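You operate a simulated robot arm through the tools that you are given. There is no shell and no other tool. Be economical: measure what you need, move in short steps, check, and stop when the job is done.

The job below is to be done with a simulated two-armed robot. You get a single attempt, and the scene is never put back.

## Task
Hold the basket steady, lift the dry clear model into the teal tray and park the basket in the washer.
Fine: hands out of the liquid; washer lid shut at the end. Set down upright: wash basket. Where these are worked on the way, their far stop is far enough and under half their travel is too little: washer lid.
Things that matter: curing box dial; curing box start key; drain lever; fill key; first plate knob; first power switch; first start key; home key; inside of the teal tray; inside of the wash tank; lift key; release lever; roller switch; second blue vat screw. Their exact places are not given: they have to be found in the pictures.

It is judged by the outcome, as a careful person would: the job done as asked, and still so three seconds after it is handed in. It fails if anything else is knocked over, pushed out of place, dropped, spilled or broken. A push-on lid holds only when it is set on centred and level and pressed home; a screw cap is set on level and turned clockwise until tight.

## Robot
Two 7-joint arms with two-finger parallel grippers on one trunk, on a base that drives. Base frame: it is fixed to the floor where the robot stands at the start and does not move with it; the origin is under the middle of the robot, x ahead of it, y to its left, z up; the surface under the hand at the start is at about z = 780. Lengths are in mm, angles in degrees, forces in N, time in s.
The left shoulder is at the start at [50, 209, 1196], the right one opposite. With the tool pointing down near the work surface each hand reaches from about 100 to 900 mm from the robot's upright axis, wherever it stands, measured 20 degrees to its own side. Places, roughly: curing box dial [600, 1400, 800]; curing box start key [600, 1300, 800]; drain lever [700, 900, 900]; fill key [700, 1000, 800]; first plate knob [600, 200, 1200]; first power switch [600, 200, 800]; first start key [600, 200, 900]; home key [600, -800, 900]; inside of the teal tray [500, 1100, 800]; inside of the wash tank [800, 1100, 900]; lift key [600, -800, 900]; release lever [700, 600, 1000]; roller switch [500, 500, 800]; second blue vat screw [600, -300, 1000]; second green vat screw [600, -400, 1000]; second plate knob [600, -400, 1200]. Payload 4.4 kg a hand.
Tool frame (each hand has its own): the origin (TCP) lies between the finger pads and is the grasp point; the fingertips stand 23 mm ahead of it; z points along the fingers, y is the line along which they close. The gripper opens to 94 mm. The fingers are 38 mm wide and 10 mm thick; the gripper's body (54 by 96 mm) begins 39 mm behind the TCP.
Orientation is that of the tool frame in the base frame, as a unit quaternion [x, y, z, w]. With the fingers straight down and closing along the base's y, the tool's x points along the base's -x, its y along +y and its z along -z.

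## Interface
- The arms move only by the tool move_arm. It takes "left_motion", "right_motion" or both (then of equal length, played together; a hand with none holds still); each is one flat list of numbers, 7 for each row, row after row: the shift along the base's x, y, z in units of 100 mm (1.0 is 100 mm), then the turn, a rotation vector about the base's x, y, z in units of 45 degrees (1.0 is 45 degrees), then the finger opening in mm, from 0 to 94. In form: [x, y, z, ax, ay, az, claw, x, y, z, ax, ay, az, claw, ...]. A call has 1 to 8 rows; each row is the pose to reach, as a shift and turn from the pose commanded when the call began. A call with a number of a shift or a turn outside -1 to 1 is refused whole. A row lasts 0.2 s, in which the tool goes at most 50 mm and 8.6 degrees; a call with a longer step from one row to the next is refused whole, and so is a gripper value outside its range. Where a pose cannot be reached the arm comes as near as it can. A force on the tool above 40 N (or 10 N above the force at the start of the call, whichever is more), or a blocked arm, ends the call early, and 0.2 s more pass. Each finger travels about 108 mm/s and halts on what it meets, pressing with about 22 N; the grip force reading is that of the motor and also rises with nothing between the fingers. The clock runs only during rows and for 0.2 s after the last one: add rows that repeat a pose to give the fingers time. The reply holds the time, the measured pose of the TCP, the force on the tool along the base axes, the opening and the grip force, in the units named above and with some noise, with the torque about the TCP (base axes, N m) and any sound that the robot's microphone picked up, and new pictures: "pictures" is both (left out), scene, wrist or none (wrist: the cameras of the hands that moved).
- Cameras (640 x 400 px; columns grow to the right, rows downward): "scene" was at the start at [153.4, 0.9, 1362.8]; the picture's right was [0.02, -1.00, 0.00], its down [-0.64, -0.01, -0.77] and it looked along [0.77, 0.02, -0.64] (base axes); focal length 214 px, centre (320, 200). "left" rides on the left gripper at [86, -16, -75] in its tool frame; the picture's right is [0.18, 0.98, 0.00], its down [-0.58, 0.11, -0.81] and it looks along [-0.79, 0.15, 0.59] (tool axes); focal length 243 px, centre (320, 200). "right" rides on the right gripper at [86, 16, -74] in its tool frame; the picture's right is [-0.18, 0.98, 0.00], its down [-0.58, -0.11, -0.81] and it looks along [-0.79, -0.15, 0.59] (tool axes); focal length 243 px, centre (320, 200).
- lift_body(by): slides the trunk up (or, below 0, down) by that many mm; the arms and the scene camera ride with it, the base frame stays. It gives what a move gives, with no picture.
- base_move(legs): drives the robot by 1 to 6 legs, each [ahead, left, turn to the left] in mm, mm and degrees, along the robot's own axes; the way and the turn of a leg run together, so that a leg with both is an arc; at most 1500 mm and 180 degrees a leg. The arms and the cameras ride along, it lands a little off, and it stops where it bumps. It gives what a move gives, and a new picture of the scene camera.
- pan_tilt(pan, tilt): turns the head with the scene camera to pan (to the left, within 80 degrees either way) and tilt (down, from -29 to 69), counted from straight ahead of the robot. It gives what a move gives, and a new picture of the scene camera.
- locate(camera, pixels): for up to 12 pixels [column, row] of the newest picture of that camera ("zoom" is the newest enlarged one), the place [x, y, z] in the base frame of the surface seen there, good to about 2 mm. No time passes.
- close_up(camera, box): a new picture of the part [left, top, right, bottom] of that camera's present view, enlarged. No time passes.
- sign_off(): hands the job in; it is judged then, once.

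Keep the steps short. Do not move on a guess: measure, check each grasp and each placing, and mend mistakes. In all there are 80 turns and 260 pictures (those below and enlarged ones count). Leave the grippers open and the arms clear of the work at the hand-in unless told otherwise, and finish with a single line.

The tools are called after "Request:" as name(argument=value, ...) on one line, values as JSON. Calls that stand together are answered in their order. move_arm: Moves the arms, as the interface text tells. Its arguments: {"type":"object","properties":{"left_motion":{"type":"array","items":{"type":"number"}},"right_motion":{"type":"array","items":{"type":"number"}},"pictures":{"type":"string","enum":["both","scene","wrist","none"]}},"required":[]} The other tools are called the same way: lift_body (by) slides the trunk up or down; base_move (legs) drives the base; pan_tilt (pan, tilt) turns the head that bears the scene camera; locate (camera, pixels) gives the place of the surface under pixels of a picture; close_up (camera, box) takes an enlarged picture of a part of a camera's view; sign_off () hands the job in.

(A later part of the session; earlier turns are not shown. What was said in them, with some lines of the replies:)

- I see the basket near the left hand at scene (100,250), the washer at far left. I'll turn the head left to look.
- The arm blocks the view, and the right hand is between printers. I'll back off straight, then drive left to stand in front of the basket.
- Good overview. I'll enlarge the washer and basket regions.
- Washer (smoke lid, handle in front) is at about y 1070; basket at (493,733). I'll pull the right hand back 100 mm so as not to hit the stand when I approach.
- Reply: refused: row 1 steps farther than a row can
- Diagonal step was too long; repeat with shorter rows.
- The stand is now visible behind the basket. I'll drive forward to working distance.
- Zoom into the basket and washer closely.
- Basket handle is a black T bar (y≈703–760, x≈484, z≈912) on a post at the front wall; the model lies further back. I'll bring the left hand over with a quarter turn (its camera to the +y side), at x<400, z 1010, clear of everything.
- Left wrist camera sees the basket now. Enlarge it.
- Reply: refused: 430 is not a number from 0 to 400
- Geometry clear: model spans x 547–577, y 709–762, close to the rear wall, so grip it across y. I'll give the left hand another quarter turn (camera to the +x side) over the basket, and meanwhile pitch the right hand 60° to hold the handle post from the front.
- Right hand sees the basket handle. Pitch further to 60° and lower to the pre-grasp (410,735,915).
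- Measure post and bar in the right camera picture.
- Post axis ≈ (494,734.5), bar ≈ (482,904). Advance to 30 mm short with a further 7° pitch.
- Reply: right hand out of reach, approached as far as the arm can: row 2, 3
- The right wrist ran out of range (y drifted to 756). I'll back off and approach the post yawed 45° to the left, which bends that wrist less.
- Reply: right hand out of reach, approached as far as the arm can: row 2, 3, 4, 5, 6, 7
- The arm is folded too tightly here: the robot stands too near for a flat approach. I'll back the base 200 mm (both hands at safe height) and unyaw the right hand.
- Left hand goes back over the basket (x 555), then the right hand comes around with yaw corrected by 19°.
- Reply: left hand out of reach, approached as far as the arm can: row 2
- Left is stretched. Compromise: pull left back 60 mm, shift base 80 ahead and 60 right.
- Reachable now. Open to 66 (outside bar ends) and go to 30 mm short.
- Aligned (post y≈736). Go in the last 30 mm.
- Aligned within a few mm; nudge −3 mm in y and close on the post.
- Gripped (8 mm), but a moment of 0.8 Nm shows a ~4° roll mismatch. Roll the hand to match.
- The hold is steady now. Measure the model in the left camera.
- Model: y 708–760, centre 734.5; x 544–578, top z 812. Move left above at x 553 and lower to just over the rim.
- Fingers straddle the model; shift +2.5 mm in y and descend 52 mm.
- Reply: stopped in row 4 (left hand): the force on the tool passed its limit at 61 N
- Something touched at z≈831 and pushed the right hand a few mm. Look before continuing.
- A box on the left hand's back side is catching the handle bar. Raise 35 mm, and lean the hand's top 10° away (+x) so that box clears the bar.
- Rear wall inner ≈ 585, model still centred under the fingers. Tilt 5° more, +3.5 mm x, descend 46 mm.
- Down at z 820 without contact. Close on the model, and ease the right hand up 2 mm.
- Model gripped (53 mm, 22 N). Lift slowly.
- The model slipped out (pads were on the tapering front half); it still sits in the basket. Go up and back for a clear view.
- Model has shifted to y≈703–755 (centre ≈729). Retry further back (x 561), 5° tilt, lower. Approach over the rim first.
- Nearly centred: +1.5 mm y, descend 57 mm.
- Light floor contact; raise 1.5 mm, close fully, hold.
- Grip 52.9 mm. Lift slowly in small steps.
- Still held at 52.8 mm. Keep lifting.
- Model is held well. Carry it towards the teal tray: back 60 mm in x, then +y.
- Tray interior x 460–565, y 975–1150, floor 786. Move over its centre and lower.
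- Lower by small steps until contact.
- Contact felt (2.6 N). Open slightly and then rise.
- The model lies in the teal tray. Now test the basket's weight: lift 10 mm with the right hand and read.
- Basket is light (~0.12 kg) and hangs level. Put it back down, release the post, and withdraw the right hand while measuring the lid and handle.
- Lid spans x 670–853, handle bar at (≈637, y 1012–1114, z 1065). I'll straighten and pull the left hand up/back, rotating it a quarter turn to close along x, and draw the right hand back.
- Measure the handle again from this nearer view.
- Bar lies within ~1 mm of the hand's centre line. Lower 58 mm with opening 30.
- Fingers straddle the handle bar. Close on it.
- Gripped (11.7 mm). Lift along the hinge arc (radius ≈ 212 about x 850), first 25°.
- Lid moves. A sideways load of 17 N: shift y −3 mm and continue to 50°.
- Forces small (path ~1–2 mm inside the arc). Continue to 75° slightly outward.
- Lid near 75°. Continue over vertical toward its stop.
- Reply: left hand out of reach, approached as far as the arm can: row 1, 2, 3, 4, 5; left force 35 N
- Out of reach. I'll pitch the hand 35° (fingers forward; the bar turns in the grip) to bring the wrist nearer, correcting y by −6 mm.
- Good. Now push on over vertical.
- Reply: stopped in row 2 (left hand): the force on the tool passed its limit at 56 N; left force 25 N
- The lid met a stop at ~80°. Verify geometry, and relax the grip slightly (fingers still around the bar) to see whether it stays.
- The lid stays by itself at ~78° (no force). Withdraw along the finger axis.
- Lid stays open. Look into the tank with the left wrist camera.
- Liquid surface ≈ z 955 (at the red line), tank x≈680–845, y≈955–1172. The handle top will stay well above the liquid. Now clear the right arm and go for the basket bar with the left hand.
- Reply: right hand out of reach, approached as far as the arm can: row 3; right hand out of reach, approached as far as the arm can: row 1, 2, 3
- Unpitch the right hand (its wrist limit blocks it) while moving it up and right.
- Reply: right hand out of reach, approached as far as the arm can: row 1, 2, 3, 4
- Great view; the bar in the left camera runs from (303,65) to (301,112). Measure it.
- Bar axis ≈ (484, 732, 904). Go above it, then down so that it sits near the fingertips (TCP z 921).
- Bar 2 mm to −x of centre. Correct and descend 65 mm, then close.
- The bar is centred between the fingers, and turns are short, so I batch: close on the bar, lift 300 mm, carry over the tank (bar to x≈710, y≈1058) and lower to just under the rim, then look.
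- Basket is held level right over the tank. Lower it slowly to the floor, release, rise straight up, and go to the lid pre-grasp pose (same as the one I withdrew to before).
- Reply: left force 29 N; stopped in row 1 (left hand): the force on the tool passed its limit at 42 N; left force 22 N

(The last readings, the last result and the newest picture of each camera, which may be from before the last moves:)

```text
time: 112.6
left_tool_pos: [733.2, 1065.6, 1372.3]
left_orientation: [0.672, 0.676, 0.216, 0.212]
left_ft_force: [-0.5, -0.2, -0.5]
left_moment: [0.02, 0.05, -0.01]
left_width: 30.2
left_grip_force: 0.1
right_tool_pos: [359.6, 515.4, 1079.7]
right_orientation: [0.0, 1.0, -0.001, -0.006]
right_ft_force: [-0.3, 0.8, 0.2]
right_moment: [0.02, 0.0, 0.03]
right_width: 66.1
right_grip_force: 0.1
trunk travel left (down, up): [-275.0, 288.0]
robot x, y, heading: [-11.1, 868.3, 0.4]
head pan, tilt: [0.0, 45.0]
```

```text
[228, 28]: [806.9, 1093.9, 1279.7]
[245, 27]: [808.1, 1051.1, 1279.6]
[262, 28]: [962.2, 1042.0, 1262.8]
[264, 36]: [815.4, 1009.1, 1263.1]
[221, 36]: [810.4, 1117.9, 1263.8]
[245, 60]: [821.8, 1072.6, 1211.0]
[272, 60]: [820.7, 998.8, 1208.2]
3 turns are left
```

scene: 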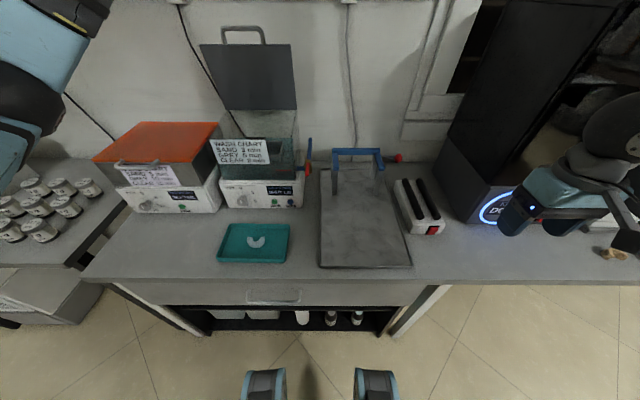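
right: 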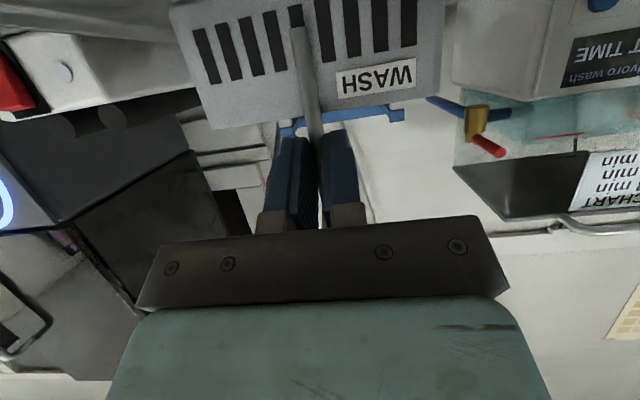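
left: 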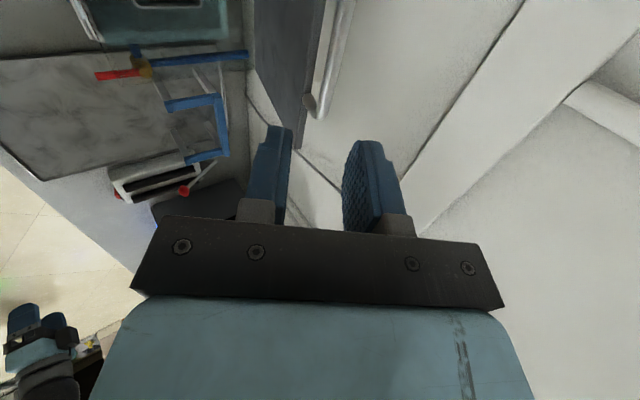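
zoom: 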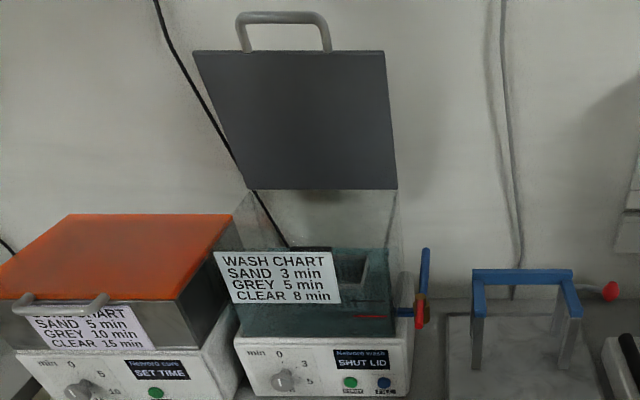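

The basket rests on the tank floor (contact at TCP z≈1048), upright, released, and the lid's bar is centred at ≈(810,1066,1276). Now grip the lid bar, follow the hinge arc down (79°→0°), press gently, release and withdraw.

Request:
move_arm(left_motion=[0.2, 0, -0.25, 0, 0, 0, 26, 0.4, 0, -0.5, 0, 0, 0, 26, 0.6, 0, -0.75, 0, 0, 0, 26, 0.75, 0, -0.93, 0, 0, 0, 26], pictures="wrist")

Request:
move_arm(left_motion=[0, 0, 0, 0, 0, 0, 16, 0, 0, 0, 0, 0, 0, 8, 0, 0, 0, 0, 0, 0, 4, 0, 0, 0, 0, 0, 0, 4], pictures="none")

Request:
move_arm(left_motion=[-0.15, 0, -0.035, 0, 0, 0, 4, -0.311, 0, -0.087, 0, 0, 0, 4, -0.48, 0, -0.16, 0, 0, 0, 4, -0.648, 0, -0.244, 0, 0, 0, 4, -0.81, 0, -0.345, 0, 0, 0, 4, -0.952, 0, -0.457, 0, 0, 0, 4], pictures="none")

Request:
move_arm(left_motion=[-0.11, 0, -0.1, 0, 0, 0, 4, -0.214, 0, -0.206, 0, 0, 0, 4, -0.31, 0, -0.32, 0, 0, 0, 4, -0.397, 0, -0.44, 0, 0, 0, 4, -0.475, 0, -0.57, 0, 0, 0, 4, -0.545, 0, -0.698, 0, 0, 0, 4, -0.605, 0, -0.835, 0, 0, 0, 4, -0.657, 0, -0.973, 0, 0, 0, 4], pictures="none")

Request:
move_arm(left_motion=[-0.032, 0, -0.11, 0, 0, 0, 4, -0.058, 0, -0.215, 0, 0, 0, 4, -0.078, 0, -0.325, 0, 0, 0, 4, -0.092, 0, -0.436, 0, 0, 0, 4, -0.1, 0, -0.53, 0, 0, 0, 4, -0.103, 0, -0.61, 0, 0, 0, 4, -0.104, 0, -0.68, 0, 0, 0, 4, -0.104, 0, -0.71, 0, 0, 0, 4], pictures="both")

Request:
close_up(camera="scene", box=[190, 60, 330, 215])

Request:
locate(camera="scene", pixels=[[228, 110], [270, 110], [215, 137], [290, 137], [270, 130], [285, 120]])

```text
time: 113.6
left_tool_pos: [809.2, 1068.0, 1277.1]
left_orientation: [0.672, 0.676, 0.216, 0.212]
left_ft_force: [0.0, -0.4, -0.2]
left_moment: [-0.01, 0.02, -0.01]
left_width: 26.0
left_grip_force: 0.1
right_tool_pos: [359.3, 517.5, 1079.7]
right_orientation: [0.0, 1.0, -0.002, -0.005]
right_ft_force: [1.0, -0.5, 0.6]
right_moment: [0.0, 0.01, 0.04]
right_width: 66.1
right_grip_force: 0.0
trunk travel left (down, up): [-275.0, 288.0]
robot x, y, heading: [-12.5, 864.7, 0.5]
head pan, tilt: [0.0, 45.0]
```

left: 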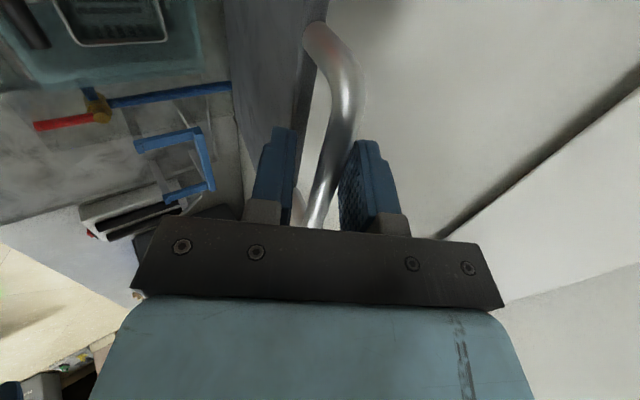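

```text
time: 114.6
left_tool_pos: [808.1, 1068.6, 1278.2]
left_orientation: [0.672, 0.676, 0.216, 0.212]
left_ft_force: [0.1, 2.1, 2.6]
left_moment: [0.32, -0.08, -0.51]
left_width: 11.6
left_grip_force: 44.9
right_tool_pos: [359.8, 518.0, 1079.6]
right_orientation: [-0.001, 1.0, -0.002, -0.005]
right_ft_force: [0.3, 0.9, -0.8]
right_moment: [-0.01, -0.01, -0.03]
right_width: 66.1
right_grip_force: 0.0
trunk travel left (down, up): [-275.0, 288.0]
robot x, y, heading: [-12.4, 863.5, 0.5]
head pan, tilt: [0.0, 45.0]
```

```text
time: 116.0
left_tool_pos: [712.5, 1068.7, 1230.3]
left_orientation: [0.672, 0.676, 0.216, 0.212]
left_ft_force: [2.9, 5.2, -3.3]
left_moment: [0.89, -0.06, -0.22]
left_width: 11.6
left_grip_force: 44.9
right_tool_pos: [359.8, 516.7, 1079.1]
right_orientation: [-0.001, 1.0, -0.002, -0.005]
right_ft_force: [-0.8, 0.5, -0.2]
right_moment: [0.0, 0.0, -0.03]
right_width: 66.1
right_grip_force: 0.1
trunk travel left (down, up): [-275.0, 288.0]
robot x, y, heading: [-8.8, 870.1, 0.5]
head pan, tilt: [0.0, 45.0]
```

```text
time: 117.8
left_tool_pos: [648.0, 1068.1, 1134.0]
left_orientation: [0.672, 0.677, 0.215, 0.212]
left_ft_force: [-0.2, 8.0, -0.1]
left_moment: [0.46, -0.08, -0.53]
left_width: 11.3
left_grip_force: 45.2
right_tool_pos: [360.2, 517.8, 1079.8]
right_orientation: [0.0, 1.0, -0.003, -0.005]
right_ft_force: [0.0, 0.6, 0.5]
right_moment: [0.01, 0.01, 0.01]
right_width: 65.8
right_grip_force: 0.0
trunk travel left (down, up): [-275.0, 288.0]
robot x, y, heading: [-13.6, 867.3, 0.3]
head pan, tilt: [0.0, 45.0]
```

```text
time: 119.6
left_tool_pos: [635.7, 1067.2, 1065.4]
left_orientation: [0.672, 0.676, 0.216, 0.213]
left_ft_force: [-9.3, 7.9, 0.7]
left_moment: [0.32, -0.01, -0.59]
left_width: 11.5
left_grip_force: 45.1
right_tool_pos: [359.0, 517.2, 1080.4]
right_orientation: [0.0, 1.0, -0.003, -0.005]
right_ft_force: [0.3, 0.5, 0.0]
right_moment: [-0.03, -0.02, 0.03]
right_width: 65.9
right_grip_force: 0.1
trunk travel left (down, up): [-275.0, 288.0]
robot x, y, heading: [-12.8, 867.3, 0.5]
head pan, tilt: [0.0, 45.0]
```

scene: 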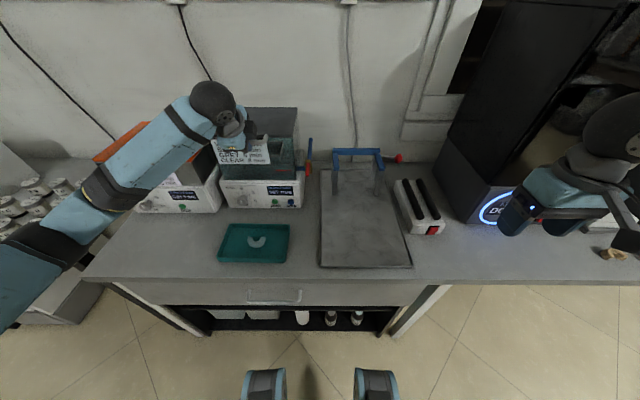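
left: 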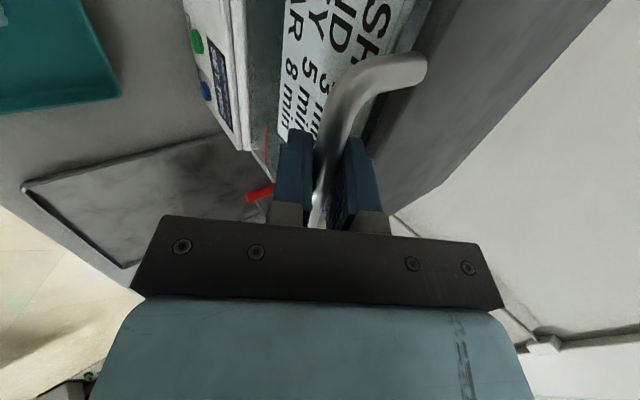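

```text
2.58 times, centred on (260, 138) of scene
```

zoom: 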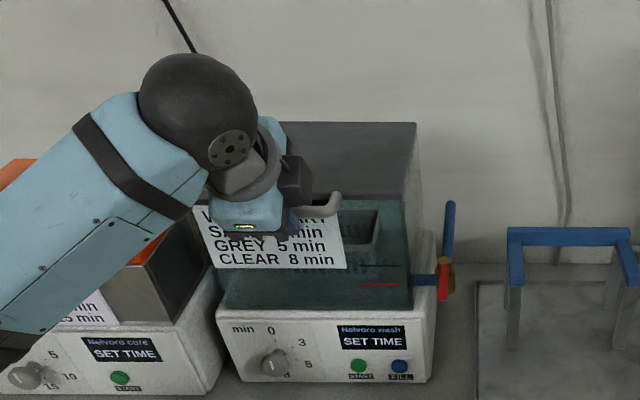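

```text
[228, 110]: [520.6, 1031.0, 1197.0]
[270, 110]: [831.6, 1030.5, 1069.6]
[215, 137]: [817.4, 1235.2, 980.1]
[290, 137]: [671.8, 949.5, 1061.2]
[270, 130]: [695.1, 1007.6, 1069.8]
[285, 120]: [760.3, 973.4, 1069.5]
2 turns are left
```

Lid lies flat (z 1069.6 front to back) and the display reads SET TIME again. Release, withdraw along the finger axis, and clear both arms; then a final look.

Request:
move_arm(left_motion=[0, 0, 0, 0, 0, 0, 14, 0, 0, 0, 0, 0, 0, 20, 0, 0, 0, 0, 0, 0, 20, -0.06, 0, 0.08, 0, 0, 0, 20, -0.18, 0, 0.25, 0, 0, 0, 20, -0.35, 0, 0.5, 0, 0, 0, 24, -0.55, 0, 0.75, 0, 0, 0, 30, -0.8, 0, 0.95, 0, 0, 0, 40], pictures="none")

Request:
move_arm(left_motion=[-0.3, 0.1, 0.1, 0, 0, 0, 60, -0.6, 0.3, 0.2, 0, 0, 0, 80, -0.9, 0.5, 0.3, 0, 0, 0, 80], pictures="scene")

Request:
close_up(camera="scene", box=[190, 60, 330, 270])

Request:
locate(camera="scene", pixels=[[228, 115], [270, 110], [270, 130], [285, 120], [257, 241]])

```text
time: 121.4
left_tool_pos: [557.5, 1066.7, 1158.8]
left_orientation: [0.672, 0.676, 0.216, 0.211]
left_ft_force: [0.8, 0.3, -0.3]
left_moment: [-0.05, 0.01, -0.02]
left_width: 40.1
left_grip_force: 0.1
right_tool_pos: [360.2, 516.8, 1079.5]
right_orientation: [0.0, 1.0, -0.002, -0.005]
right_ft_force: [-0.1, 0.2, 0.1]
right_moment: [0.01, -0.02, -0.01]
right_width: 66.1
right_grip_force: 0.2
trunk travel left (down, up): [-275.0, 288.0]
robot x, y, heading: [-16.9, 866.5, 0.3]
head pan, tilt: [0.0, 45.0]
```

```text
time: 122.2
left_tool_pos: [468.2, 1118.7, 1192.4]
left_orientation: [0.672, 0.676, 0.216, 0.212]
left_ft_force: [0.1, 0.4, -0.5]
left_moment: [0.02, 0.05, -0.03]
left_width: 80.1
left_grip_force: 0.1
right_tool_pos: [359.0, 516.8, 1080.9]
right_orientation: [0.0, 1.0, -0.001, -0.004]
right_ft_force: [-0.4, -0.8, -0.6]
right_moment: [-0.01, -0.01, -0.02]
right_width: 65.9
right_grip_force: 0.0
trunk travel left (down, up): [-275.0, 288.0]
robot x, y, heading: [-13.3, 863.7, 0.4]
head pan, tilt: [0.0, 45.0]
```

scene: 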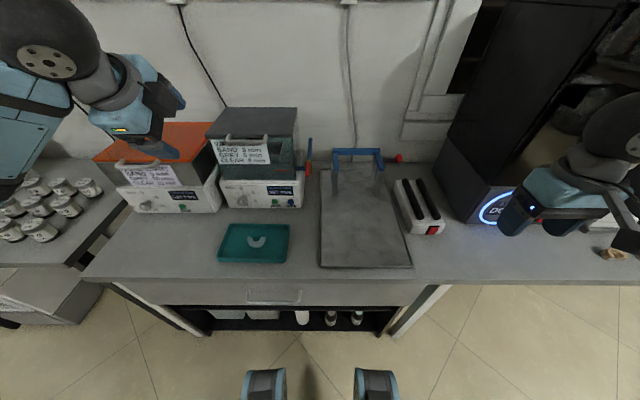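

```text
1.90 times, centred on (260, 165) of scene
```

zoom: 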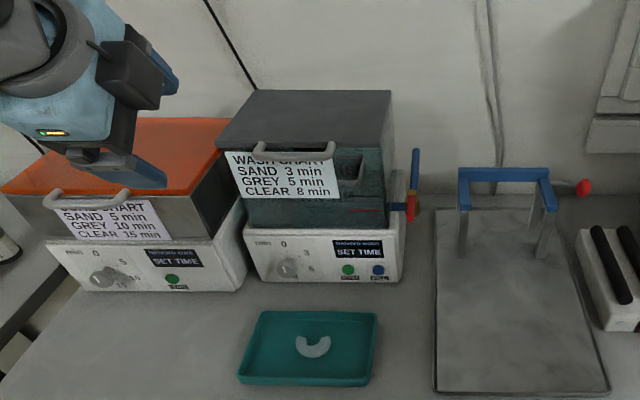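

```text
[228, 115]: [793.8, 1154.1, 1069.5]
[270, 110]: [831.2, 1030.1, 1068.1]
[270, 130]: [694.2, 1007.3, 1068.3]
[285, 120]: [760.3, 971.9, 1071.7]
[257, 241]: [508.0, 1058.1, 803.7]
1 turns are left
```

The lid is shut flat, the basket is in the washer, the model is in the teal tray, and both hands are open and clear, so I am handing in.

Request:
sign_off()

```text
The job is handed in.
```

The clear model is in the teal tray, the wash basket stands upright in the washer with the lid shut flat, both hands are open and clear, and the job is handed in.
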